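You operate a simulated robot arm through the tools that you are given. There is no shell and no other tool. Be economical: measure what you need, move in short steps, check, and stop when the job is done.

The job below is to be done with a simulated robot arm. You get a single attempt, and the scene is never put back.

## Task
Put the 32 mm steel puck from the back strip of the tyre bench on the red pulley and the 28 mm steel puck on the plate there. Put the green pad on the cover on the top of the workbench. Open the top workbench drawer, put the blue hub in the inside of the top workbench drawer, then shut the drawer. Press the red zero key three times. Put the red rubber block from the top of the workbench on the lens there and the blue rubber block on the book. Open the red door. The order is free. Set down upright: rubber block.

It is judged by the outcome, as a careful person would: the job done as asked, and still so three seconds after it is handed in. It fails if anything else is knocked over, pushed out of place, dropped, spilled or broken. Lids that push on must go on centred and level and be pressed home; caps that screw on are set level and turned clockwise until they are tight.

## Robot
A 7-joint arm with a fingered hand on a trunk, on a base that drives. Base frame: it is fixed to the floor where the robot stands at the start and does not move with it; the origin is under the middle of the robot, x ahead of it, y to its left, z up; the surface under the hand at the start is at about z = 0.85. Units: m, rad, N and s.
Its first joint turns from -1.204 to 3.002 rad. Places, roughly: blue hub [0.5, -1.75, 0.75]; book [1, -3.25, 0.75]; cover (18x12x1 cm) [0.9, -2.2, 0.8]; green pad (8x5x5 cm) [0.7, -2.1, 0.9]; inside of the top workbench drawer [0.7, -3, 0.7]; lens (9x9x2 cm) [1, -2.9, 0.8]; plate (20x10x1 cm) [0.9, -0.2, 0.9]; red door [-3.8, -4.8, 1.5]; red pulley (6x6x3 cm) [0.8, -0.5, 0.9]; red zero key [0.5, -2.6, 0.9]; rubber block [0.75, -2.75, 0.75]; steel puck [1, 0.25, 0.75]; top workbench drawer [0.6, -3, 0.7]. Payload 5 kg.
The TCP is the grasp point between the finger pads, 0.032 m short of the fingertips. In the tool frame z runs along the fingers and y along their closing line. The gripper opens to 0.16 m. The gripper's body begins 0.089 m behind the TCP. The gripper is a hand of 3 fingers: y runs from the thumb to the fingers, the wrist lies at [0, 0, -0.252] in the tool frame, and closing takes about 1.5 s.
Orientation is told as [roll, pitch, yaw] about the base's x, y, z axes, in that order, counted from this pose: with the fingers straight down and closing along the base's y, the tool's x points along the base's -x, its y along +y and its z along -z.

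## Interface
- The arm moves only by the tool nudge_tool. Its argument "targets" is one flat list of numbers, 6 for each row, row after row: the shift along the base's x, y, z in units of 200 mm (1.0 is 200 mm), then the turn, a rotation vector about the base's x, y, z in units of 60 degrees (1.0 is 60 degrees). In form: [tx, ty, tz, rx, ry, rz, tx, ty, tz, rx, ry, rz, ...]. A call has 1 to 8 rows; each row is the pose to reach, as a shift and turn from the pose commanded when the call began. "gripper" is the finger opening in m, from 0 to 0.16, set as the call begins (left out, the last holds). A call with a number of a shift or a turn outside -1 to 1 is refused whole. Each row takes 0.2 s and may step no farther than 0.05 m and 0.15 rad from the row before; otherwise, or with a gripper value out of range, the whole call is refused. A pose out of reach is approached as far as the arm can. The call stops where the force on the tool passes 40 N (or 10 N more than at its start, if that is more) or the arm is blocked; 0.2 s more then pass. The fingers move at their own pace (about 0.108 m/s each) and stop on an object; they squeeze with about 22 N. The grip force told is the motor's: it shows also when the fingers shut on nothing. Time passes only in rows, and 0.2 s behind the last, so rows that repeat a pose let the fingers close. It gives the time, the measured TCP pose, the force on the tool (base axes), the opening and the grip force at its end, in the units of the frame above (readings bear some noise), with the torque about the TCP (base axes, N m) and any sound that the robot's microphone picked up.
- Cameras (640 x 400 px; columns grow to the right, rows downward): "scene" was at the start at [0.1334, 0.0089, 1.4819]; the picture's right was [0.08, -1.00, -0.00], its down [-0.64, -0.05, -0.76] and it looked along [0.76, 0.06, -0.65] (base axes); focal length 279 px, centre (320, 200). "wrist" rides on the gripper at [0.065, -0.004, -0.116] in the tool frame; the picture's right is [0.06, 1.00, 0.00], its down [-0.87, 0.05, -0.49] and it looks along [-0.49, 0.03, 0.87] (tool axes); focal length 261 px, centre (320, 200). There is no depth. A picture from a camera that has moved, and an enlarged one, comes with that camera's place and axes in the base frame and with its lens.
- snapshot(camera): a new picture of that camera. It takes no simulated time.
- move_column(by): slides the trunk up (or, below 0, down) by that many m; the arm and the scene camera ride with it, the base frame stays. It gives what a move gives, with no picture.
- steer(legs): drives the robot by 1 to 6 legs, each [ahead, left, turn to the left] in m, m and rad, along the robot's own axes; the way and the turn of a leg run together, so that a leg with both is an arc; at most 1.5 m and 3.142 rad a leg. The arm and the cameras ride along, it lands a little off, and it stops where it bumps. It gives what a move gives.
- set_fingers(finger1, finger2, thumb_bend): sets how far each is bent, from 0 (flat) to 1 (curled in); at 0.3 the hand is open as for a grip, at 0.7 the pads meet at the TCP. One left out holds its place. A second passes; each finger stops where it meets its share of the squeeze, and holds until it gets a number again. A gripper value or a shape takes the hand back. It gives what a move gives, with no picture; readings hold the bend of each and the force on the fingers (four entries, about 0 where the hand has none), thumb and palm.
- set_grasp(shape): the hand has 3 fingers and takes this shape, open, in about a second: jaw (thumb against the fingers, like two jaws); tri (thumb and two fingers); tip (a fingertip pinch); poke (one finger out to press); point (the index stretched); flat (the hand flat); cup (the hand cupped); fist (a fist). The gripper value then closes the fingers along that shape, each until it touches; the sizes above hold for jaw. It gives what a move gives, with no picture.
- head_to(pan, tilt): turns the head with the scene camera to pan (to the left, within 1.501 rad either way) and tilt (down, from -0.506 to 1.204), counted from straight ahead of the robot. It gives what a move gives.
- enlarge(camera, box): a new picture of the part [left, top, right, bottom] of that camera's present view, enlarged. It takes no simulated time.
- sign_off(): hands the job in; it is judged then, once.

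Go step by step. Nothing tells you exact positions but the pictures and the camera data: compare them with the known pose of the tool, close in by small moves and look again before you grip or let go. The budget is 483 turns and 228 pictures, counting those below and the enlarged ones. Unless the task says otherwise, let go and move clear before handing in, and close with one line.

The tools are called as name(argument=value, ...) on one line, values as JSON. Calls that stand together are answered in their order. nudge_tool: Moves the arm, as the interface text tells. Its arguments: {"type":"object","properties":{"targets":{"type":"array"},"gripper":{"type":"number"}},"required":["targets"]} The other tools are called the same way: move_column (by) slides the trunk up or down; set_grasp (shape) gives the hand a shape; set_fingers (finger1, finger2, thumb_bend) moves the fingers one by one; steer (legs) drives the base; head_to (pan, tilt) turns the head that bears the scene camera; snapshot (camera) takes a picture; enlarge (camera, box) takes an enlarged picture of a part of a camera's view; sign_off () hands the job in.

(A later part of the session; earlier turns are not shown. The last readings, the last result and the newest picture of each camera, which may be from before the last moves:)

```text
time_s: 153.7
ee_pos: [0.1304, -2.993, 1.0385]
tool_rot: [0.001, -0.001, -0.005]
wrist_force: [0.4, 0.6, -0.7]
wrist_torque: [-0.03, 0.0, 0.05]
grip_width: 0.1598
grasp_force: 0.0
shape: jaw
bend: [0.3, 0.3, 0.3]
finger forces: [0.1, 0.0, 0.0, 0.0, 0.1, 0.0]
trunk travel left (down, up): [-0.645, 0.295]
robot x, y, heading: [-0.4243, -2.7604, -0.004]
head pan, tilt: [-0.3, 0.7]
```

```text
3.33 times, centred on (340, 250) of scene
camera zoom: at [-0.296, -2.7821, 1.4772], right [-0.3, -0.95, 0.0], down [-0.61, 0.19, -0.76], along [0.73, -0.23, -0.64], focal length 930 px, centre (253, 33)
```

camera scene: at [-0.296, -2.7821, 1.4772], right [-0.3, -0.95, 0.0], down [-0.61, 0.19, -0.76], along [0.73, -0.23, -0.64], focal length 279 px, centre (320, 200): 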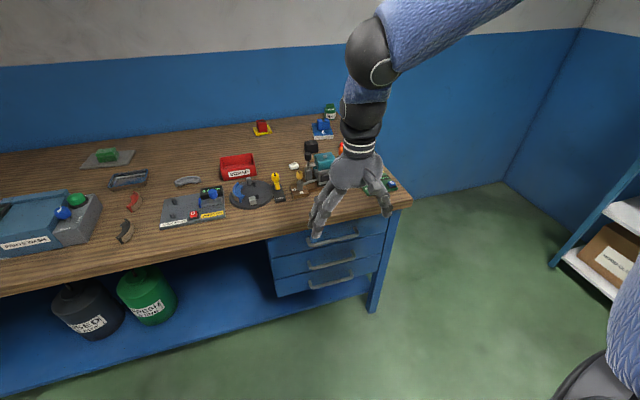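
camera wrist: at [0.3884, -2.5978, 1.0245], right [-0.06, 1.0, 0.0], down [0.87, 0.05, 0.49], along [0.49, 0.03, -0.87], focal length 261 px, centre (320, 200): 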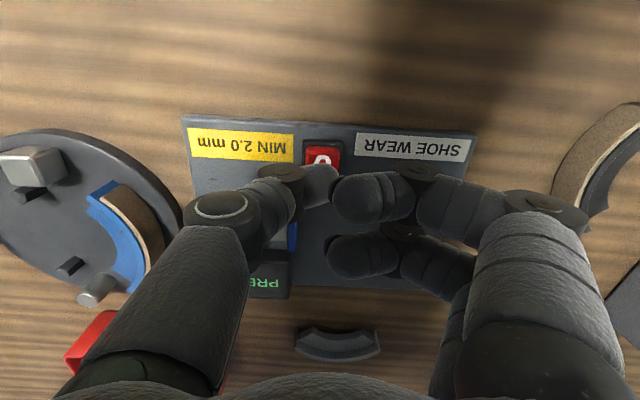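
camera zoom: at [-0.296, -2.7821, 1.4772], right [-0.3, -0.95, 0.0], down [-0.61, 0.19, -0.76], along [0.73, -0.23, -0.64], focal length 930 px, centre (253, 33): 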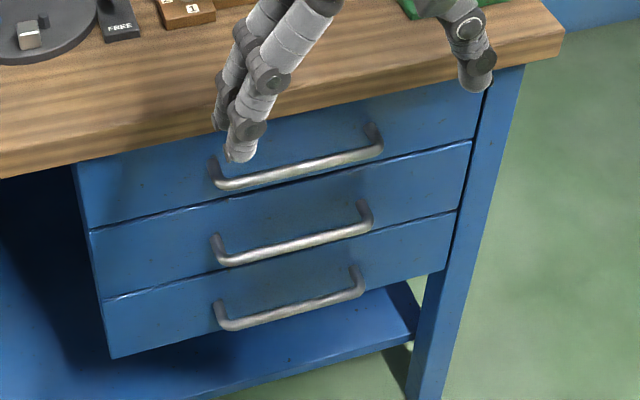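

The top handle bar is centred at (0.316, -3.025, 0.734). I back up a little and turn the hand to point forward with vertical closing.

steer(legs=[[-0.22, 0, 0]])

nudge_tool(targets=[0.1, 0, 0, 0.08, -0.08, -0.08, 0.2, 0, 0, 0.16, -0.16, -0.16, 0.3, 0, 0, 0.24, -0.24, -0.24, 0.4, 0, 0, 0.32, -0.32, -0.32, 0.5, 0, 0, 0.4, -0.4, -0.4, 0.6, 0, 0, 0.48, -0.48, -0.48, 0.7, 0, 0, 0.577, -0.577, -0.577], gripper=0.08)

```text
time_s: 155.4
ee_pos: [-0.0914, -2.9932, 1.0396]
tool_rot: [0.0, -0.001, -0.004]
wrist_force: [0.4, -0.4, 0.1]
wrist_torque: [0.0, -0.03, -0.01]
grip_width: 0.1601
grasp_force: 0.0
shape: jaw
bend: [0.3, 0.3, 0.3]
finger forces: [0.0, 0.0, 0.0, 0.1, 0.1, 0.1]
trunk travel left (down, up): [-0.645, 0.295]
robot x, y, heading: [-0.6475, -2.7567, 0.002]
head pan, tilt: [-0.3, 0.7]
```

```text
refused: row 7 steps farther than a row can; nothing moved
```

nudge_tool(targets=[0.1, 0, 0, 0.08, -0.08, -0.08, 0.2, 0, 0, 0.16, -0.16, -0.16, 0.3, 0, 0, 0.24, -0.24, -0.24, 0.4, 0, 0, 0.32, -0.32, -0.32, 0.5, 0, 0, 0.4, -0.4, -0.4, 0.6, 0, 0, 0.48, -0.48, -0.48, 0.7, 0, 0, 0.56, -0.56, -0.56], gripper=0.08)

nudge_tool(targets=[0, 0, 0, 0.08, -0.08, -0.08, 0, 0, 0, 0.16, -0.16, -0.16, 0, 0, 0, 0.24, -0.24, -0.24, 0, 0, 0, 0.32, -0.32, -0.32, 0, 0, 0, 0.4, -0.4, -0.4, 0, 0, 0, 0.48, -0.48, -0.48, 0, 0, 0, 0.56, -0.56, -0.56, 0, 0, 0, 0.595, -0.595, -0.595])

snapshot(camera="scene")

```text
time_s: 157.0
ee_pos: [0.049, -2.9943, 1.0393]
tool_rot: [0.76, -0.337, -0.764]
wrist_force: [0.8, 0.1, -0.1]
wrist_torque: [0.03, 0.03, 0.0]
grip_width: 0.0806
grasp_force: 0.0
shape: jaw
bend: [0.72, 0.72, 0.7]
finger forces: [0.0, 0.0, 0.0, 0.0, 0.0, 0.0]
trunk travel left (down, up): [-0.645, 0.295]
robot x, y, heading: [-0.6472, -2.7605, -0.002]
head pan, tilt: [-0.3, 0.7]
```

```text
time_s: 158.8
ee_pos: [0.1081, -3.0517, 1.0993]
tool_rot: [1.534, 0.004, -1.534]
wrist_force: [-0.4, 0.5, 0.5]
wrist_torque: [0.02, 0.01, -0.05]
grip_width: 0.08
grasp_force: 0.1
shape: jaw
bend: [0.72, 0.72, 0.7]
finger forces: [0.0, 0.0, 0.1, 0.0, 0.0, 0.0]
out of reach, approached as far as the arm can: row 6, 7, 8
trunk travel left (down, up): [-0.645, 0.295]
robot x, y, heading: [-0.6469, -2.756, -0.007]
head pan, tilt: [-0.3, 0.7]
```

```text
108 pictures are left
camera scene: at [-0.5154, -2.7789, 1.4772], right [-0.3, -0.95, 0.0], down [-0.62, 0.19, -0.76], along [0.73, -0.23, -0.64], focal length 279 px, centre (320, 200)
```

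scene: 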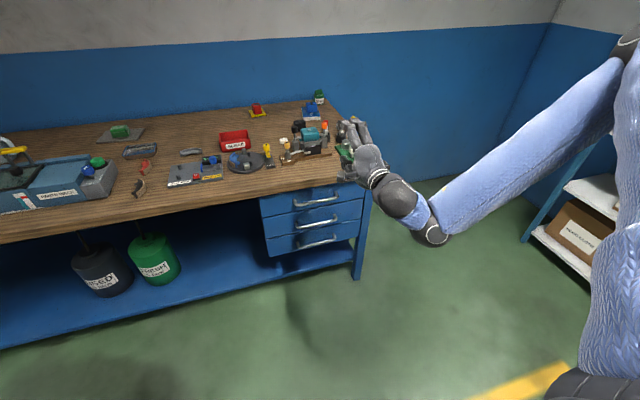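

The hand now points forward with vertical closing. I lower the trunk to the handle's height.

move_column(by=-0.36)

snapshot(camera="wrist")

snapshot(camera="scene")

```text
time_s: 162.3
ee_pos: [0.107, -3.0554, 0.7389]
tool_rot: [1.533, 0.005, -1.535]
wrist_force: [-0.4, 0.5, -0.1]
wrist_torque: [0.03, 0.03, -0.02]
grip_width: 0.08
grasp_force: 0.1
shape: jaw
bend: [0.72, 0.72, 0.7]
finger forces: [0.0, 0.0, 0.0, 0.1, 0.0, 0.0]
trunk travel left (down, up): [-0.285, 0.655]
robot x, y, heading: [-0.644, -2.7537, -0.004]
head pan, tilt: [-0.3, 0.7]
```

```text
107 pictures are left
camera wrist: at [-0.0116, -2.9953, 0.74], right [0.04, 0.06, 1.0], down [-0.46, -0.89, 0.07], along [0.89, -0.46, -0.01], focal length 261 px, centre (320, 200)
```

wrist: 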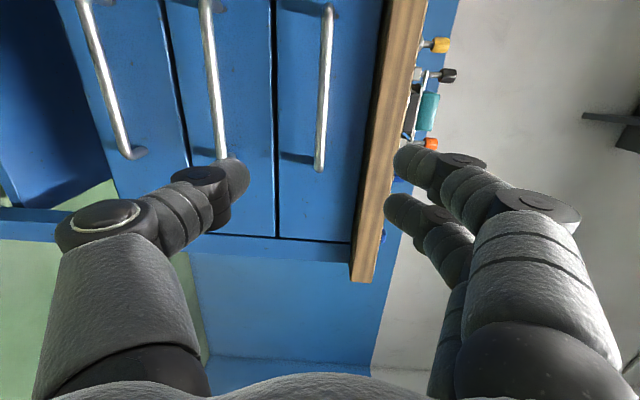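

```text
106 pictures are left
camera scene: at [-0.5167, -2.7818, 1.1173], right [-0.3, -0.95, 0.0], down [-0.61, 0.19, -0.76], along [0.73, -0.23, -0.64], focal length 279 px, centre (320, 200)
```

scene: 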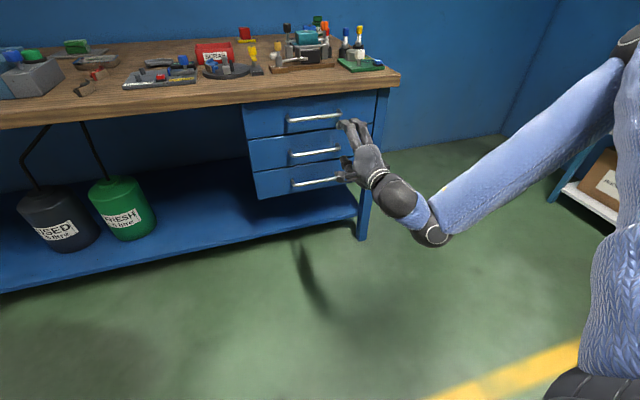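

The top handle is nearly in line with the hand. I narrow the opening, and drive forward so the bar enters between thumb and fingers.

nudge_tool(targets=[0, 0, -0.02, 0, 0, 0, 0, 0, -0.02, 0, 0, 0, 0, 0, -0.02, 0, 0, 0], gripper=0.055)

steer(legs=[[0.13, 0.025, 0]])

snapshot(camera="wrist")

enlarge(camera="scene", box=[240, 80, 432, 220])

```text
time_s: 163.1
ee_pos: [0.1082, -3.0561, 0.7364]
tool_rot: [1.529, 0.003, -1.534]
wrist_force: [0.6, -0.5, -0.2]
wrist_torque: [0.0, 0.02, 0.01]
grip_width: 0.0554
grasp_force: 0.1
shape: jaw
bend: [0.73, 0.73, 0.7]
finger forces: [0.0, 0.0, 0.0, 0.0, 0.0, 0.0]
trunk travel left (down, up): [-0.285, 0.655]
robot x, y, heading: [-0.6467, -2.755, -0.0]
head pan, tilt: [-0.3, 0.7]
```

```text
time_s: 164.4
ee_pos: [0.2361, -3.0295, 0.7368]
tool_rot: [1.529, 0.006, -1.532]
wrist_force: [0.4, -0.2, 0.5]
wrist_torque: [0.02, 0.02, -0.05]
grip_width: 0.0556
grasp_force: 0.0
shape: jaw
bend: [0.73, 0.73, 0.7]
finger forces: [0.0, 0.0, 0.0, 0.0, 0.1, 0.0]
trunk travel left (down, up): [-0.285, 0.655]
robot x, y, heading: [-0.5189, -2.7316, 0.001]
head pan, tilt: [-0.3, 0.7]
```

```text
105 pictures are left
camera wrist: at [0.1175, -2.969, 0.7369], right [0.04, 0.06, 1.0], down [-0.45, -0.89, 0.07], along [0.89, -0.45, -0.01], focal length 261 px, centre (320, 200)
```

wrist: 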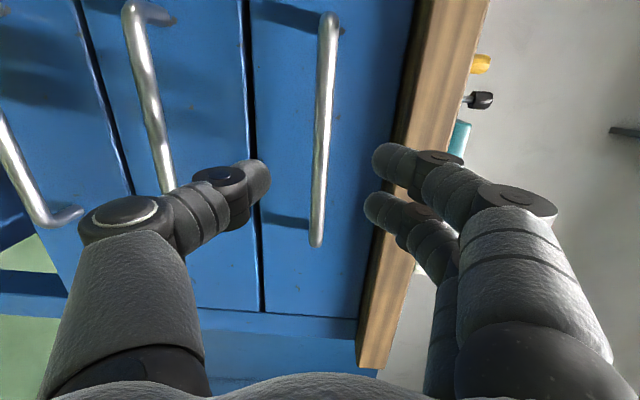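

```text
2.86 times, centred on (336, 150) of scene
camera zoom: at [-0.3882, -2.7563, 1.1172], right [-0.3, -0.96, 0.0], down [-0.62, 0.19, -0.76], along [0.73, -0.23, -0.64], focal length 797 px, centre (274, 343)
```

zoom: 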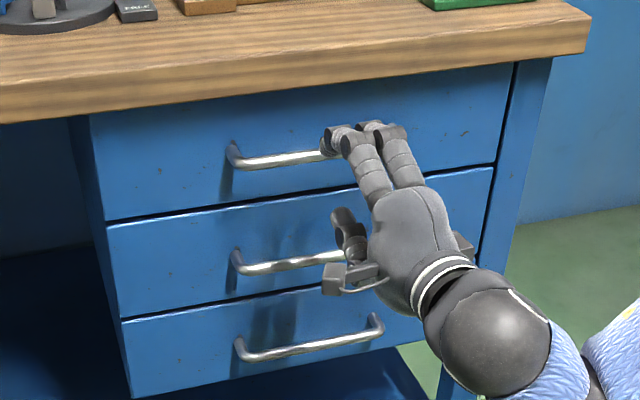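

Well aligned. A bit further forward, then close on the bar.

steer(legs=[[0.065, 0, 0]])

snapshot(camera="wrist")

```text
time_s: 165.4
ee_pos: [0.3023, -3.0281, 0.7367]
tool_rot: [1.529, 0.004, -1.529]
wrist_force: [0.1, -0.2, -0.7]
wrist_torque: [0.03, -0.01, -0.01]
grip_width: 0.0556
grasp_force: 0.0
shape: jaw
bend: [0.73, 0.73, 0.7]
finger forces: [0.0, 0.0, 0.0, 0.1, 0.0, 0.0]
trunk travel left (down, up): [-0.285, 0.655]
robot x, y, heading: [-0.4539, -2.7335, 0.005]
head pan, tilt: [-0.3, 0.7]
```

```text
103 pictures are left
camera wrist: at [0.1828, -2.9688, 0.7368], right [0.04, 0.06, 1.0], down [-0.45, -0.89, 0.07], along [0.89, -0.45, -0.01], focal length 261 px, centre (320, 200)
```

wrist: 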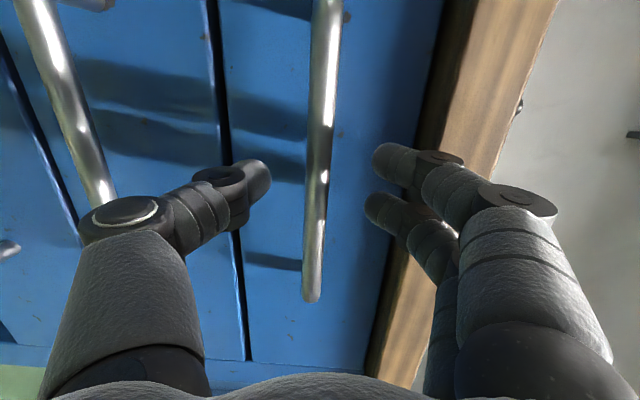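

nudge_tool(targets=[0, 0, 0, 0, 0, 0, 0, 0, 0, 0, 0, 0, 0, 0, 0, 0, 0, 0, 0, 0, 0, 0, 0, 0, 0, 0, 0, 0, 0, 0], gripper=0.0)

snapshot(camera="wrist")

```text
time_s: 166.6
ee_pos: [0.3022, -3.0289, 0.7361]
tool_rot: [1.529, 0.006, -1.529]
wrist_force: [1.4, 0.7, -0.8]
wrist_torque: [-0.01, 0.02, 0.0]
grip_width: 0.0087
grasp_force: 21.9
shape: jaw
bend: [0.71, 0.71, 0.7]
finger forces: [9.7, 9.6, 0.1, 0.0, 19.8, 0.1]
trunk travel left (down, up): [-0.285, 0.655]
robot x, y, heading: [-0.4515, -2.7327, 0.003]
head pan, tilt: [-0.3, 0.7]
```

```text
102 pictures are left
camera wrist: at [0.1828, -2.9687, 0.7369], right [0.04, 0.06, 1.0], down [-0.45, -0.89, 0.07], along [0.89, -0.45, -0.01], focal length 261 px, centre (320, 200)
```

wrist: 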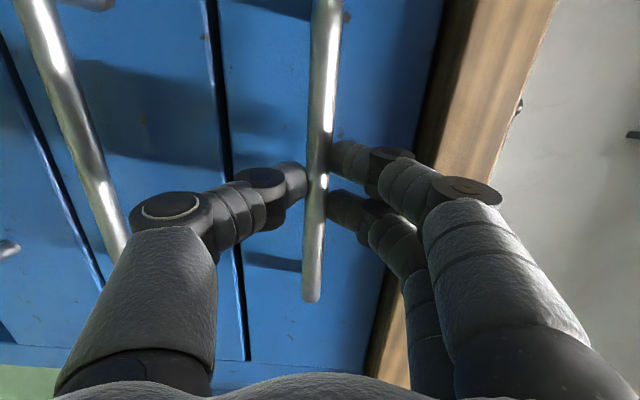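

The bar is gripped. I pull by driving straight back.

steer(legs=[[-0.26, 0, 0]])

snapshot(camera="scene")

snapshot(camera="wrist")

```text
time_s: 168.4
ee_pos: [0.0388, -3.0299, 0.7362]
tool_rot: [1.53, 0.004, -1.532]
wrist_force: [-0.6, 33.0, -3.4]
wrist_torque: [0.13, 0.09, 0.65]
grip_width: 0.0084
grasp_force: 22.0
shape: jaw
bend: [0.71, 0.71, 0.7]
finger forces: [10.1, 9.8, 0.1, 0.0, 22.9, 0.0]
trunk travel left (down, up): [-0.285, 0.655]
robot x, y, heading: [-0.717, -2.7325, -0.006]
head pan, tilt: [-0.3, 0.7]
```

```text
101 pictures are left
camera scene: at [-0.5853, -2.7546, 1.1173], right [-0.3, -0.95, 0.0], down [-0.61, 0.19, -0.76], along [0.73, -0.23, -0.64], focal length 279 px, centre (320, 200)
```

scene: 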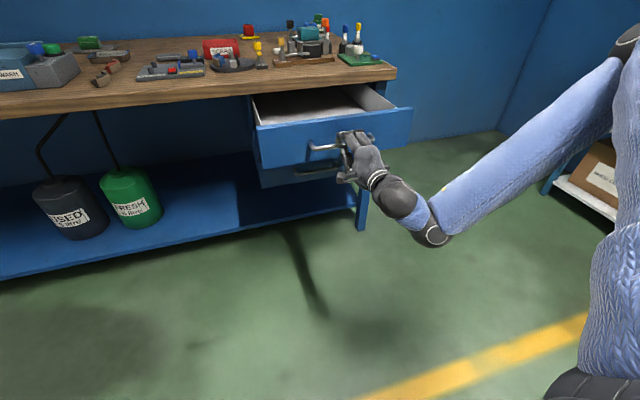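

```text
100 pictures are left
camera wrist: at [-0.0807, -2.9691, 0.7375], right [0.04, 0.06, 1.0], down [-0.45, -0.89, 0.07], along [0.89, -0.46, -0.01], focal length 261 px, centre (320, 200)
```

wrist: 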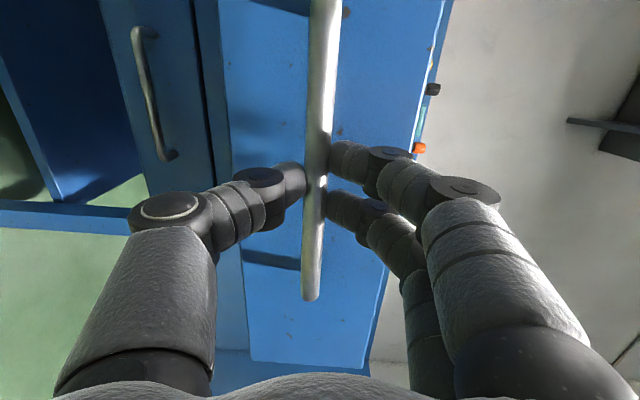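

The drawer is open about 26 cm. I release the bar and back off.

nudge_tool(targets=[0, 0, 0, 0, 0, 0, 0, 0, 0, 0, 0, 0, 0, 0, 0, 0, 0, 0, 0, 0, 0, 0, 0, 0], gripper=0.06)

steer(legs=[[-0.2, 0, 0]])

move_column(by=0.36)

snapshot(camera="scene")

```text
time_s: 169.4
ee_pos: [0.037, -3.0299, 0.7372]
tool_rot: [1.53, 0.005, -1.533]
wrist_force: [0.6, 0.8, -0.9]
wrist_torque: [0.0, 0.02, -0.02]
grip_width: 0.0596
grasp_force: 0.1
shape: jaw
bend: [0.73, 0.73, 0.7]
finger forces: [0.0, 0.1, 0.0, 0.0, 0.1, 0.1]
trunk travel left (down, up): [-0.285, 0.655]
robot x, y, heading: [-0.7156, -2.7319, -0.005]
head pan, tilt: [-0.3, 0.7]
```

```text
time_s: 171.0
ee_pos: [-0.159, -3.0293, 0.7375]
tool_rot: [1.531, 0.006, -1.532]
wrist_force: [0.3, -0.1, -0.2]
wrist_torque: [-0.02, 0.03, 0.01]
grip_width: 0.0595
grasp_force: 0.1
shape: jaw
bend: [0.73, 0.73, 0.7]
finger forces: [0.0, 0.0, 0.1, 0.0, 0.1, 0.0]
trunk travel left (down, up): [-0.285, 0.655]
robot x, y, heading: [-0.9091, -2.7297, -0.004]
head pan, tilt: [-0.3, 0.7]
```

```text
time_s: 174.5
ee_pos: [-0.159, -3.0291, 1.0977]
tool_rot: [1.531, 0.006, -1.531]
wrist_force: [0.3, 0.1, 0.1]
wrist_torque: [0.0, -0.01, 0.03]
grip_width: 0.0592
grasp_force: 0.1
shape: jaw
bend: [0.73, 0.73, 0.7]
finger forces: [0.0, 0.1, 0.1, 0.0, 0.0, 0.0]
trunk travel left (down, up): [-0.645, 0.295]
robot x, y, heading: [-0.9125, -2.7322, -0.002]
head pan, tilt: [-0.3, 0.7]
```

```text
99 pictures are left
camera scene: at [-0.783, -2.7556, 1.4772], right [-0.3, -0.95, 0.0], down [-0.62, 0.19, -0.76], along [0.73, -0.23, -0.64], focal length 279 px, centre (320, 200)
```

scene: 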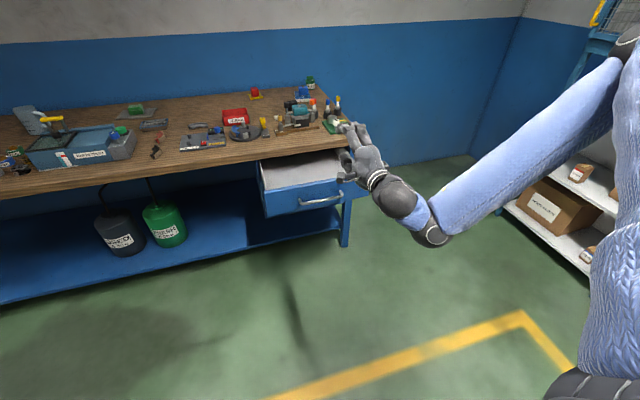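

I turn the hand back to vertical, then head for the blue hub.

nudge_tool(targets=[0, 0, 0, -0.0817, 0.0786, 0.0817, 0, 0, 0, -0.1634, 0.157, 0.1634, 0, 0, 0, -0.245, 0.236, 0.245, 0, 0, 0, -0.327, 0.314, 0.327, 0, 0, 0, -0.4086, 0.393, 0.4086, 0, 0, 0, -0.49, 0.471, 0.49, 0, 0, 0, -0.572, 0.55, 0.572])

nudge_tool(targets=[0, 0, 0, -0.0817, 0.0786, 0.0817, 0, 0, 0, -0.1634, 0.157, 0.1634, 0, 0, 0, -0.245, 0.236, 0.245, 0, 0, 0, -0.327, 0.314, 0.327, 0, 0, 0, -0.4086, 0.393, 0.4086, 0, 0, 0, -0.49, 0.471, 0.49, 0, 0, 0, -0.572, 0.55, 0.572])

steer(legs=[[0, 1.28, 0]])

move_column(by=0.1)

steer(legs=[[0.7, 0, 0]])

head_to(pan=-0.3, tilt=0.75)

snapshot(camera="scene")

snapshot(camera="wrist")

```text
time_s: 176.1
ee_pos: [-0.1594, -3.029, 1.0974]
tool_rot: [0.763, -0.316, -0.769]
wrist_force: [-0.4, 0.7, 0.0]
wrist_torque: [0.03, -0.03, -0.03]
grip_width: 0.0599
grasp_force: 0.1
shape: jaw
bend: [0.73, 0.73, 0.7]
finger forces: [0.0, 0.0, 0.0, 0.1, 0.1, 0.0]
trunk travel left (down, up): [-0.645, 0.295]
robot x, y, heading: [-0.9124, -2.7316, -0.004]
head pan, tilt: [-0.3, 0.7]
```

```text
time_s: 177.7
ee_pos: [-0.1579, -3.0282, 1.0967]
tool_rot: [-0.001, 0.002, -0.003]
wrist_force: [0.3, -0.2, 0.0]
wrist_torque: [-0.06, 0.03, 0.03]
grip_width: 0.0599
grasp_force: 0.2
shape: jaw
bend: [0.73, 0.73, 0.7]
finger forces: [0.0, 0.0, 0.1, 0.0, 0.0, 0.0]
trunk travel left (down, up): [-0.645, 0.295]
robot x, y, heading: [-0.9123, -2.7296, -0.002]
head pan, tilt: [-0.3, 0.7]
```

```text
time_s: 184.0
ee_pos: [-0.1527, -1.7971, 1.0976]
tool_rot: [-0.002, 0.001, -0.017]
wrist_force: [-1.1, 0.1, -0.8]
wrist_torque: [-0.01, -0.02, -0.02]
grip_width: 0.0602
grasp_force: 0.0
shape: jaw
bend: [0.73, 0.73, 0.7]
finger forces: [0.0, 0.0, 0.1, 0.0, 0.1, 0.0]
trunk travel left (down, up): [-0.645, 0.295]
robot x, y, heading: [-0.905, -1.4929, -0.013]
head pan, tilt: [-0.3, 0.7]
```

```text
time_s: 185.3
ee_pos: [-0.1525, -1.7977, 1.198]
tool_rot: [0.0, 0.001, -0.016]
wrist_force: [-1.0, 0.1, 0.8]
wrist_torque: [0.04, 0.03, 0.02]
grip_width: 0.0601
grasp_force: 0.2
shape: jaw
bend: [0.73, 0.73, 0.7]
finger forces: [0.0, 0.0, 0.0, 0.0, 0.0, 0.0]
trunk travel left (down, up): [-0.745, 0.195]
robot x, y, heading: [-0.9039, -1.4967, -0.016]
head pan, tilt: [-0.3, 0.7]
```

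```text
time_s: 189.2
ee_pos: [0.5559, -1.8083, 1.197]
tool_rot: [-0.002, 0.002, -0.016]
wrist_force: [0.9, 0.2, 0.3]
wrist_torque: [0.02, 0.01, 0.0]
grip_width: 0.0597
grasp_force: 0.0
shape: jaw
bend: [0.73, 0.73, 0.7]
finger forces: [0.0, 0.1, 0.1, 0.1, 0.0, 0.1]
trunk travel left (down, up): [-0.745, 0.195]
robot x, y, heading: [-0.1952, -1.5025, -0.014]
head pan, tilt: [-0.3, 0.7]
```

```text
time_s: 189.8
ee_pos: [0.5567, -1.8095, 1.1971]
tool_rot: [0.0, 0.002, -0.018]
wrist_force: [0.6, 0.0, 0.5]
wrist_torque: [-0.01, 0.03, -0.01]
grip_width: 0.0601
grasp_force: 0.0
shape: jaw
bend: [0.73, 0.73, 0.7]
finger forces: [0.0, 0.0, 0.1, 0.0, 0.0, 0.0]
trunk travel left (down, up): [-0.745, 0.195]
robot x, y, heading: [-0.1925, -1.5054, -0.016]
head pan, tilt: [-0.3, 0.75]
```

```text
98 pictures are left
camera scene: at [-0.0665, -1.5274, 1.573], right [-0.31, -0.95, 0.0], down [-0.65, 0.21, -0.73], along [0.7, -0.23, -0.68], focal length 279 px, centre (320, 200)
```

scene: 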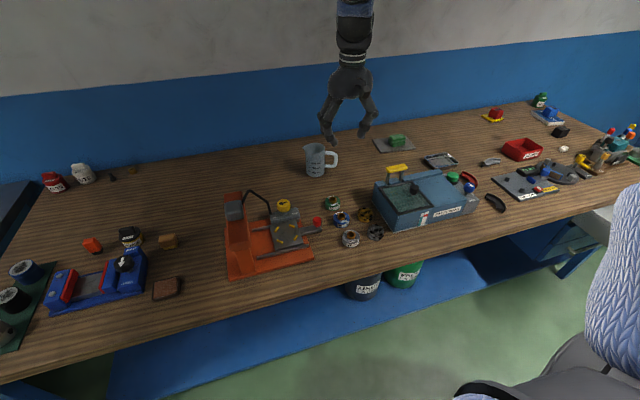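

```text
97 pictures are left
camera wrist: at [0.4898, -1.8123, 1.3126], right [-0.04, 1.0, 0.0], down [0.87, 0.04, 0.49], along [0.49, 0.02, -0.87], focal length 261 px, centre (320, 200)
```

wrist: 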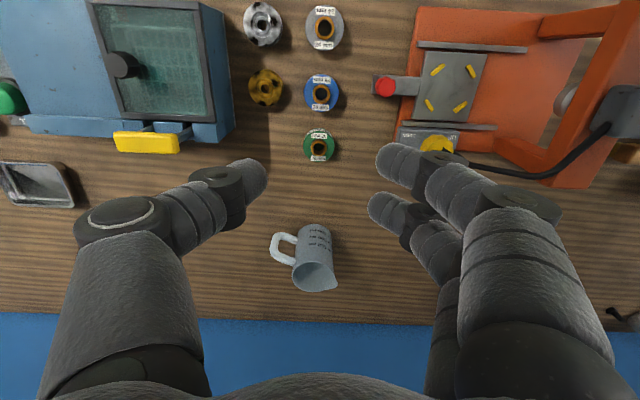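

enlarge(camera="wrist", box=[220, 0, 380, 170])

enlarge(camera="scene", box=[300, 180, 400, 260])

```text
2.35 times, centred on (300, 85) of wrist
camera zoom: at [0.4898, -1.8123, 1.3126], right [-0.04, 1.0, 0.0], down [0.87, 0.04, 0.49], along [0.49, 0.02, -0.87], focal length 613 px, centre (367, 471)
```

zoom: 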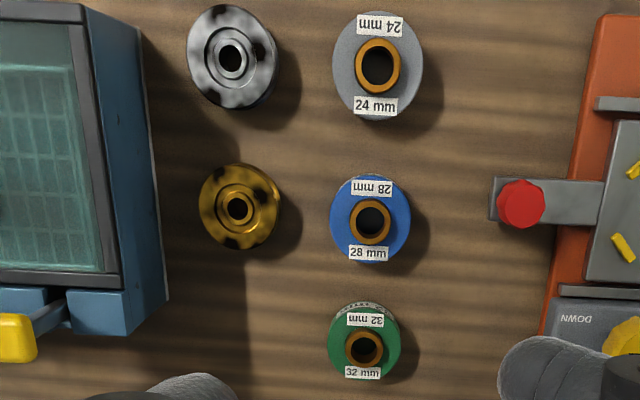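

```text
5.00 times, centred on (350, 220) of scene
camera zoom: at [-0.0665, -1.5274, 1.573], right [-0.31, -0.95, 0.0], down [-0.65, 0.21, -0.73], along [0.7, -0.23, -0.68], focal length 1395 px, centre (170, 100)
```

zoom: 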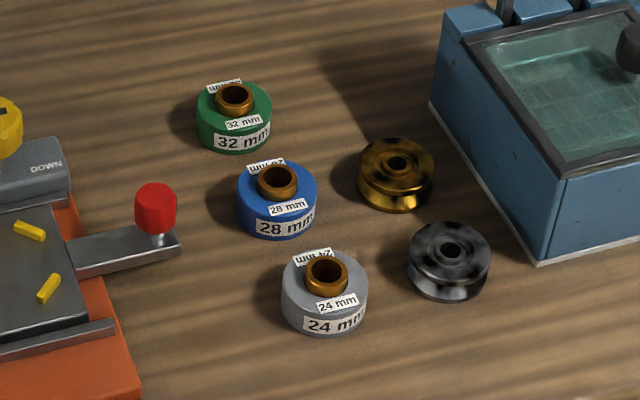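

The blue hub is at (0.546, -1.807), about 6 cm across. I'll yaw the hand so the fingers enter in the diagonal gaps, and come down part way.

move_column(by=-0.1)

nudge_tool(targets=[-0.02, 0.005, -0.1, 0, 0, 0.12, -0.05, 0.01, -0.25, 0, 0, 0.24, -0.05, 0.01, -0.4, 0, 0, 0.36, -0.05, 0.01, -0.55, 0, 0, 0.48, -0.05, 0.01, -0.7, 0, 0, 0.6, -0.05, 0.01, -0.8, 0, 0, 0.62, -0.05, 0.01, -0.8, 0, 0, 0.62], gripper=0.095)

snapshot(camera="wrist")

enlarge(camera="scene", box=[280, 140, 420, 250])

```text
time_s: 191.2
ee_pos: [0.5566, -1.8086, 1.0977]
tool_rot: [-0.001, 0.003, -0.018]
wrist_force: [0.6, 0.2, -0.3]
wrist_torque: [-0.01, 0.0, 0.0]
grip_width: 0.0602
grasp_force: 0.1
shape: jaw
bend: [0.73, 0.73, 0.7]
finger forces: [0.0, 0.0, 0.1, 0.0, 0.1, 0.1]
trunk travel left (down, up): [-0.645, 0.295]
robot x, y, heading: [-0.1946, -1.5059, -0.015]
head pan, tilt: [-0.3, 0.75]
```

```text
time_s: 192.8
ee_pos: [0.5458, -1.8056, 0.9371]
tool_rot: [-0.001, 0.0, 0.631]
wrist_force: [0.7, -0.5, -0.2]
wrist_torque: [-0.04, 0.01, 0.04]
grip_width: 0.0941
grasp_force: 0.0
shape: jaw
bend: [0.71, 0.71, 0.7]
finger forces: [0.1, 0.1, 0.0, 0.0, 0.0, 0.0]
trunk travel left (down, up): [-0.645, 0.295]
robot x, y, heading: [-0.1958, -1.5054, -0.017]
head pan, tilt: [-0.3, 0.75]
```

```text
94 pictures are left
camera wrist: at [0.4944, -1.8484, 1.0524], right [-0.64, 0.77, 0.0], down [0.67, 0.56, 0.49], along [0.38, 0.31, -0.87], focal length 261 px, centre (320, 200)
```

wrist: 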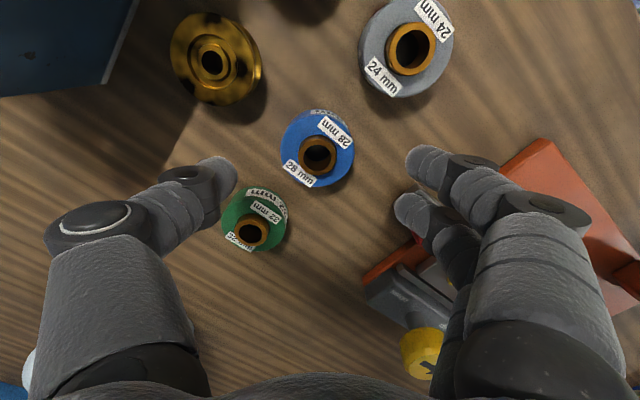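

```text
3.64 times, centred on (350, 195) of scene
camera zoom: at [-0.0671, -1.5272, 1.473], right [-0.31, -0.95, 0.0], down [-0.65, 0.21, -0.73], along [0.7, -0.23, -0.68], focal length 1015 px, centre (211, 218)
```

zoom: 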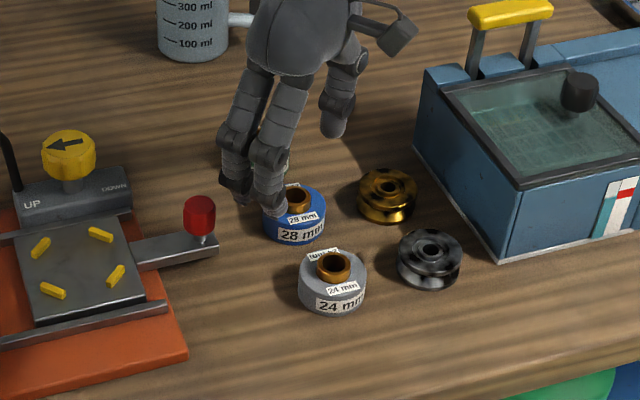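

Clearances look fine in the diagonal. I descend onto the hub.

nudge_tool(targets=[0, -0.013, -0.15, 0, 0, 0, 0, -0.013, -0.3, 0, 0, 0])

snapshot(camera="wrist")

enlarge(camera="scene", box=[300, 160, 400, 240])

```text
time_s: 193.4
ee_pos: [0.5467, -1.809, 0.8756]
tool_rot: [-0.001, 0.002, 0.632]
wrist_force: [-0.3, -0.9, 0.3]
wrist_torque: [0.0, 0.02, 0.02]
grip_width: 0.0944
grasp_force: 0.0
shape: jaw
bend: [0.71, 0.71, 0.7]
finger forces: [0.0, 0.0, 0.1, 0.0, 0.0, 0.0]
trunk travel left (down, up): [-0.645, 0.295]
robot x, y, heading: [-0.1951, -1.5033, -0.022]
head pan, tilt: [-0.3, 0.75]
```

```text
92 pictures are left
camera wrist: at [0.4953, -1.8505, 0.9917], right [-0.64, 0.77, 0.0], down [0.67, 0.56, 0.49], along [0.38, 0.31, -0.87], focal length 261 px, centre (320, 200)
```

wrist: 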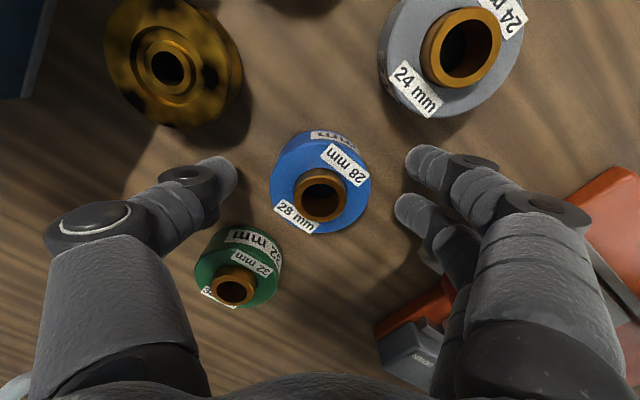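

```text
5.00 times, centred on (350, 200) of scene
camera zoom: at [-0.0661, -1.5276, 1.473], right [-0.31, -0.95, 0.0], down [-0.65, 0.21, -0.73], along [0.69, -0.23, -0.68], focal length 1395 px, centre (170, 200)
```

zoom: 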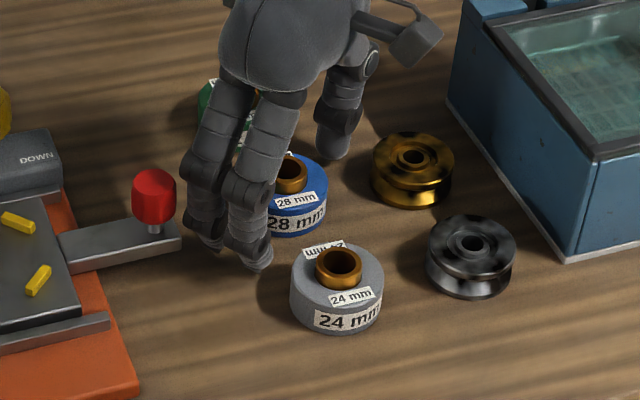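

Well straddled; closing on the hub.

nudge_tool(targets=[0, 0, 0, 0, 0, 0, 0, 0, 0, 0, 0, 0, 0, 0, 0, 0, 0, 0, 0, 0, 0, 0, 0, 0, 0, 0, 0, 0, 0, 0], gripper=0.0)

nudge_tool(targets=[0, 0, 0.1, 0, 0, 0, 0, 0, 0.3, 0, 0, 0, 0, 0, 0.5, 0, 0, 0, 0, 0, 0.75, 0, 0, 0, 0, 0, 1.0, 0, 0, 0])

snapshot(camera="wrist")

```text
time_s: 194.6
ee_pos: [0.5465, -1.8085, 0.8768]
tool_rot: [0.0, 0.001, 0.631]
wrist_force: [-0.1, 0.2, -0.2]
wrist_torque: [0.0, -0.01, 0.02]
grip_width: 0.0465
grasp_force: 22.0
shape: jaw
bend: [0.73, 0.73, 0.7]
finger forces: [9.3, 9.9, 0.0, 0.0, 19.6, 0.0]
trunk travel left (down, up): [-0.645, 0.295]
robot x, y, heading: [-0.1943, -1.5026, -0.016]
head pan, tilt: [-0.3, 0.75]
```

```text
time_s: 195.8
ee_pos: [0.5463, -1.8078, 1.0797]
tool_rot: [-0.003, 0.001, 0.632]
wrist_force: [-1.3, 0.1, -2.8]
wrist_torque: [-0.03, -0.04, -0.02]
grip_width: 0.0462
grasp_force: 22.0
shape: jaw
bend: [0.73, 0.73, 0.7]
finger forces: [9.5, 10.1, 0.0, 0.1, 19.6, 0.0]
trunk travel left (down, up): [-0.645, 0.295]
robot x, y, heading: [-0.1952, -1.5029, -0.013]
head pan, tilt: [-0.3, 0.75]
```

```text
90 pictures are left
camera wrist: at [0.4953, -1.8502, 1.1948], right [-0.64, 0.77, 0.0], down [0.67, 0.56, 0.49], along [0.38, 0.31, -0.87], focal length 261 px, centre (320, 200)
```

wrist: 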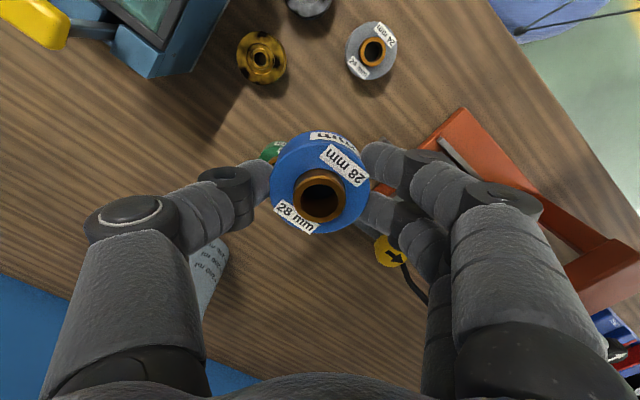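

The hub is held level. I back out and strafe along to the open drawer.

steer(legs=[[-0.4, 0, 0.014], [0, -1.22, 0.0]])

head_to(pan=-0.3, tilt=0.8)

snapshot(camera="scene")

snapshot(camera="wrist")

```text
time_s: 204.1
ee_pos: [0.1586, -3.0133, 1.0779]
tool_rot: [0.0, 0.001, 0.655]
wrist_force: [0.1, 0.4, -2.4]
wrist_torque: [-0.01, -0.02, -0.01]
grip_width: 0.0461
grasp_force: 22.1
shape: jaw
bend: [0.73, 0.73, 0.7]
finger forces: [9.7, 10.2, 0.1, 0.0, 19.7, 0.0]
trunk travel left (down, up): [-0.645, 0.295]
robot x, y, heading: [-0.5893, -2.7224, 0.007]
head pan, tilt: [-0.3, 0.75]
```

```text
time_s: 204.7
ee_pos: [0.1587, -3.0143, 1.0788]
tool_rot: [0.001, 0.002, 0.655]
wrist_force: [-0.1, -0.1, -2.9]
wrist_torque: [-0.04, 0.0, 0.02]
grip_width: 0.0463
grasp_force: 21.7
shape: jaw
bend: [0.73, 0.73, 0.7]
finger forces: [9.7, 10.0, 0.0, 0.0, 19.6, 0.0]
trunk travel left (down, up): [-0.645, 0.295]
robot x, y, heading: [-0.5887, -2.7228, 0.009]
head pan, tilt: [-0.3, 0.799]
```

```text
89 pictures are left
camera scene: at [-0.4636, -2.7454, 1.469], right [-0.29, -0.96, 0.0], down [-0.69, 0.21, -0.7], along [0.67, -0.2, -0.72], focal length 279 px, centre (320, 200)
```

scene: 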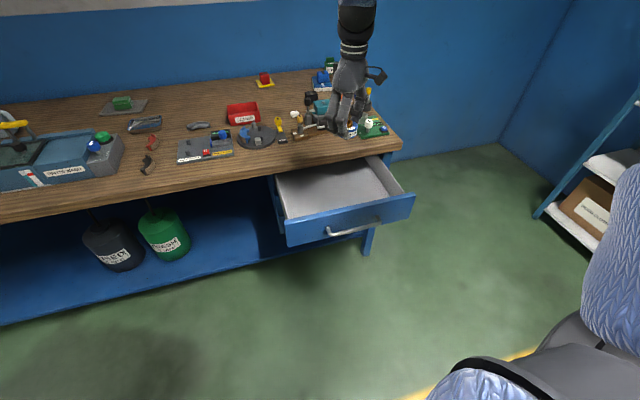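

```text
88 pictures are left
camera wrist: at [0.1083, -3.057, 1.1937], right [-0.66, 0.75, 0.0], down [0.66, 0.57, 0.49], along [0.37, 0.32, -0.87], focal length 261 px, centre (320, 200)
```

wrist: 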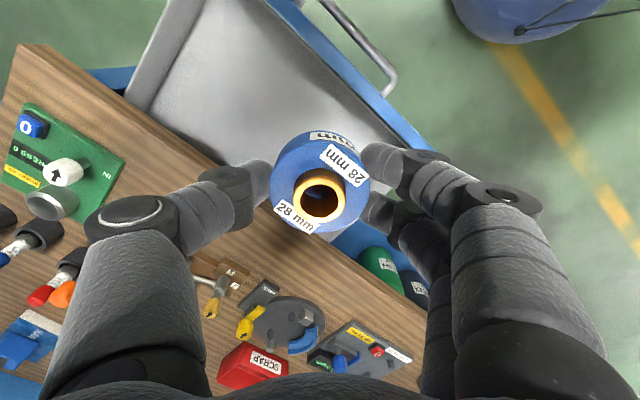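

I move over the drawer interior and lower with the trunk.

nudge_tool(targets=[0.15, -0.03, 0, 0, 0, 0, 0.32, -0.07, 0, 0, 0, 0])

move_column(by=-0.27)

snapshot(camera="wrist")

snapshot(camera="scene")

```text
time_s: 205.3
ee_pos: [0.2241, -3.0303, 1.0784]
tool_rot: [0.0, 0.003, 0.652]
wrist_force: [0.2, -0.6, -2.7]
wrist_torque: [0.01, 0.03, -0.03]
grip_width: 0.0463
grasp_force: 22.5
shape: jaw
bend: [0.73, 0.73, 0.7]
finger forces: [9.9, 10.5, 0.0, 0.0, 20.0, 0.1]
trunk travel left (down, up): [-0.645, 0.295]
robot x, y, heading: [-0.5896, -2.7229, 0.008]
head pan, tilt: [-0.3, 0.799]
```

```text
time_s: 208.0
ee_pos: [0.2225, -3.0296, 0.8097]
tool_rot: [-0.001, 0.001, 0.655]
wrist_force: [-0.7, 0.3, -2.9]
wrist_torque: [0.03, 0.03, 0.0]
grip_width: 0.0464
grasp_force: 22.3
shape: jaw
bend: [0.73, 0.73, 0.7]
finger forces: [9.9, 10.5, 0.0, 0.0, 19.9, 0.0]
trunk travel left (down, up): [-0.375, 0.565]
robot x, y, heading: [-0.5902, -2.7214, 0.009]
head pan, tilt: [-0.3, 0.799]
```

```text
87 pictures are left
camera wrist: at [0.1726, -3.0722, 0.9244], right [-0.66, 0.75, 0.0], down [0.66, 0.57, 0.49], along [0.37, 0.32, -0.87], focal length 261 px, centre (320, 200)
```

wrist: 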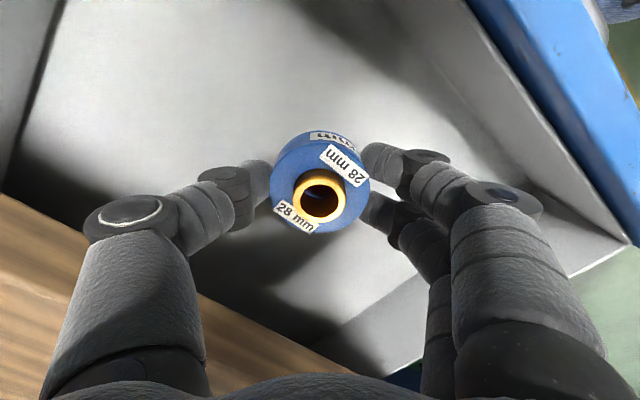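

```text
86 pictures are left
camera scene: at [-0.4638, -2.7453, 1.199], right [-0.29, -0.96, 0.0], down [-0.69, 0.21, -0.7], along [0.67, -0.2, -0.72], focal length 279 px, centre (320, 200)
```

scene: 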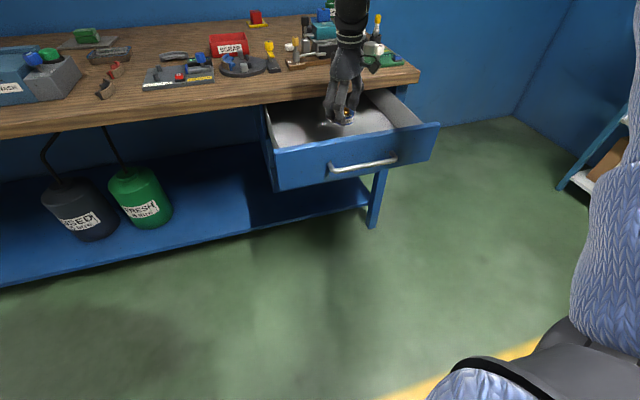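

move_column(by=-0.04)

enlarge(camera="scene", box=[250, 40, 450, 190])

snapshot(camera="wrist")

```text
time_s: 208.9
ee_pos: [0.2218, -3.0289, 0.7694]
tool_rot: [-0.003, 0.002, 0.654]
wrist_force: [0.0, 0.7, -2.9]
wrist_torque: [0.0, -0.01, -0.01]
grip_width: 0.0462
grasp_force: 21.9
shape: jaw
bend: [0.73, 0.73, 0.7]
finger forces: [9.9, 10.4, 0.0, 0.1, 19.9, 0.1]
trunk travel left (down, up): [-0.335, 0.605]
robot x, y, heading: [-0.5891, -2.7245, 0.01]
head pan, tilt: [-0.3, 0.799]
```

```text
2.67 times, centred on (350, 115) of scene
camera zoom: at [-0.464, -2.7452, 1.1591], right [-0.29, -0.96, 0.0], down [-0.69, 0.21, -0.7], along [0.67, -0.2, -0.72], focal length 744 px, centre (240, 427)
```

zoom: 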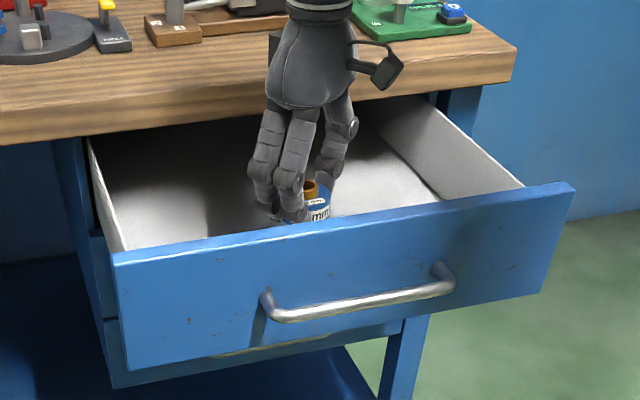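

```text
84 pictures are left
camera wrist: at [0.1724, -3.0721, 0.8847], right [-0.66, 0.75, 0.0], down [0.66, 0.57, 0.49], along [0.37, 0.32, -0.87], focal length 261 px, centre (320, 200)
```

wrist: 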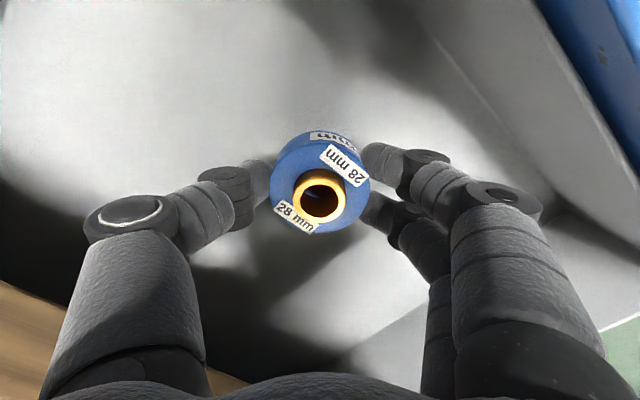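

move_column(by=-0.015)

move_column(by=-0.01)

move_column(by=-0.006)

```text
time_s: 209.5
ee_pos: [0.2229, -3.0287, 0.7547]
tool_rot: [-0.003, 0.001, 0.654]
wrist_force: [-0.1, 0.0, -3.1]
wrist_torque: [0.02, -0.01, -0.02]
grip_width: 0.0465
grasp_force: 22.0
shape: jaw
bend: [0.73, 0.73, 0.7]
finger forces: [9.9, 10.4, 0.0, 0.0, 19.9, 0.1]
trunk travel left (down, up): [-0.32, 0.62]
robot x, y, heading: [-0.5943, -2.728, 0.005]
head pan, tilt: [-0.3, 0.799]
```

```text
time_s: 210.1
ee_pos: [0.2224, -3.0292, 0.7443]
tool_rot: [0.0, 0.0, 0.654]
wrist_force: [0.1, -1.0, -2.2]
wrist_torque: [0.0, -0.04, -0.01]
grip_width: 0.0462
grasp_force: 21.4
shape: jaw
bend: [0.73, 0.73, 0.7]
finger forces: [9.9, 10.4, 0.0, 0.1, 19.9, 0.1]
trunk travel left (down, up): [-0.31, 0.63]
robot x, y, heading: [-0.5887, -2.7256, 0.01]
head pan, tilt: [-0.3, 0.799]
```

```text
time_s: 210.6
ee_pos: [0.2223, -3.0283, 0.7386]
tool_rot: [0.0, 0.001, 0.651]
wrist_force: [1.0, 0.1, -1.8]
wrist_torque: [0.01, -0.01, -0.02]
grip_width: 0.0463
grasp_force: 22.1
shape: jaw
bend: [0.73, 0.73, 0.7]
finger forces: [10.0, 10.4, 0.0, 0.1, 19.9, 0.1]
trunk travel left (down, up): [-0.304, 0.636]
robot x, y, heading: [-0.5891, -2.726, 0.01]
head pan, tilt: [-0.3, 0.799]
```

move_column(by=-0.006)

move_column(by=-0.004)

move_column(by=-0.004)

snapshot(camera="wrist")

```text
time_s: 211.2
ee_pos: [0.2222, -3.028, 0.7326]
tool_rot: [0.0, 0.003, 0.654]
wrist_force: [0.0, 0.4, -3.0]
wrist_torque: [0.01, 0.02, 0.01]
grip_width: 0.0462
grasp_force: 22.0
shape: jaw
bend: [0.73, 0.73, 0.7]
finger forces: [9.8, 10.4, 0.0, 0.0, 19.9, 0.1]
trunk travel left (down, up): [-0.298, 0.642]
robot x, y, heading: [-0.5932, -2.7241, 0.006]
head pan, tilt: [-0.3, 0.799]
```

```text
time_s: 211.7
ee_pos: [0.2226, -3.0288, 0.7277]
tool_rot: [0.0, 0.002, 0.654]
wrist_force: [0.1, -0.8, -3.0]
wrist_torque: [0.02, -0.01, -0.01]
grip_width: 0.0462
grasp_force: 22.4
shape: jaw
bend: [0.73, 0.73, 0.7]
finger forces: [9.9, 10.4, 0.1, 0.1, 19.9, 0.1]
trunk travel left (down, up): [-0.294, 0.646]
robot x, y, heading: [-0.5884, -2.7258, 0.004]
head pan, tilt: [-0.3, 0.799]
```

```text
time_s: 212.2
ee_pos: [0.2212, -3.0276, 0.7247]
tool_rot: [0.001, 0.002, 0.654]
wrist_force: [-0.3, -0.1, -2.8]
wrist_torque: [-0.01, 0.0, -0.02]
grip_width: 0.046
grasp_force: 21.7
shape: jaw
bend: [0.73, 0.73, 0.7]
finger forces: [9.9, 10.4, 0.1, 0.1, 19.9, 0.0]
trunk travel left (down, up): [-0.29, 0.65]
robot x, y, heading: [-0.5925, -2.7259, 0.008]
head pan, tilt: [-0.3, 0.799]
```

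```text
83 pictures are left
camera wrist: at [0.1725, -3.0722, 0.8394], right [-0.66, 0.75, 0.0], down [0.66, 0.57, 0.49], along [0.37, 0.32, -0.87], focal length 261 px, centre (320, 200)
```

wrist: 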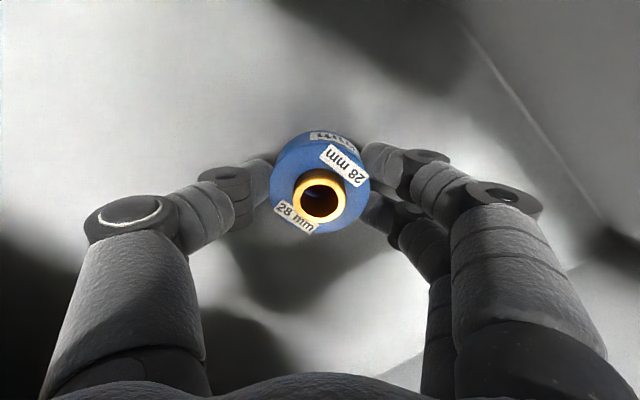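

move_column(by=-0.005)

move_column(by=-0.005)

move_column(by=-0.005)

```text
time_s: 212.8
ee_pos: [0.222, -3.0284, 0.7222]
tool_rot: [-0.003, 0.0, 0.651]
wrist_force: [1.8, -2.2, 10.2]
wrist_torque: [-0.04, 0.0, 0.0]
grip_width: 0.0462
grasp_force: 22.3
shape: jaw
bend: [0.73, 0.73, 0.7]
finger forces: [10.6, 11.0, 0.0, 0.0, 23.4, 0.0]
trunk travel left (down, up): [-0.285, 0.655]
robot x, y, heading: [-0.587, -2.7265, 0.006]
head pan, tilt: [-0.3, 0.799]
```

```text
time_s: 213.3
ee_pos: [0.2235, -3.0288, 0.7194]
tool_rot: [-0.003, -0.002, 0.654]
wrist_force: [1.1, -3.6, 38.9]
wrist_torque: [-0.16, -0.11, 0.01]
grip_width: 0.0489
grasp_force: 22.2
shape: jaw
bend: [0.74, 0.74, 0.72]
finger forces: [13.2, 13.7, 0.0, 0.0, 28.7, 0.0]
trunk travel left (down, up): [-0.28, 0.66]
robot x, y, heading: [-0.5876, -2.7253, 0.009]
head pan, tilt: [-0.3, 0.799]
```

```text
time_s: 213.7
ee_pos: [0.2238, -3.0285, 0.7189]
tool_rot: [-0.003, -0.004, 0.652]
wrist_force: [2.3, -1.2, 24.1]
wrist_torque: [-0.07, -0.07, -0.02]
grip_width: 0.0495
grasp_force: 22.1
shape: jaw
bend: [0.74, 0.74, 0.71]
finger forces: [11.9, 12.7, 0.0, 0.0, 24.7, 0.1]
trunk travel left (down, up): [-0.278, 0.662]
robot x, y, heading: [-0.5898, -2.7226, 0.008]
head pan, tilt: [-0.3, 0.799]
stopped: the force on the tool passed its limit at 53 N (the readings are from after the stop); the commanded pose is now the measured one
```

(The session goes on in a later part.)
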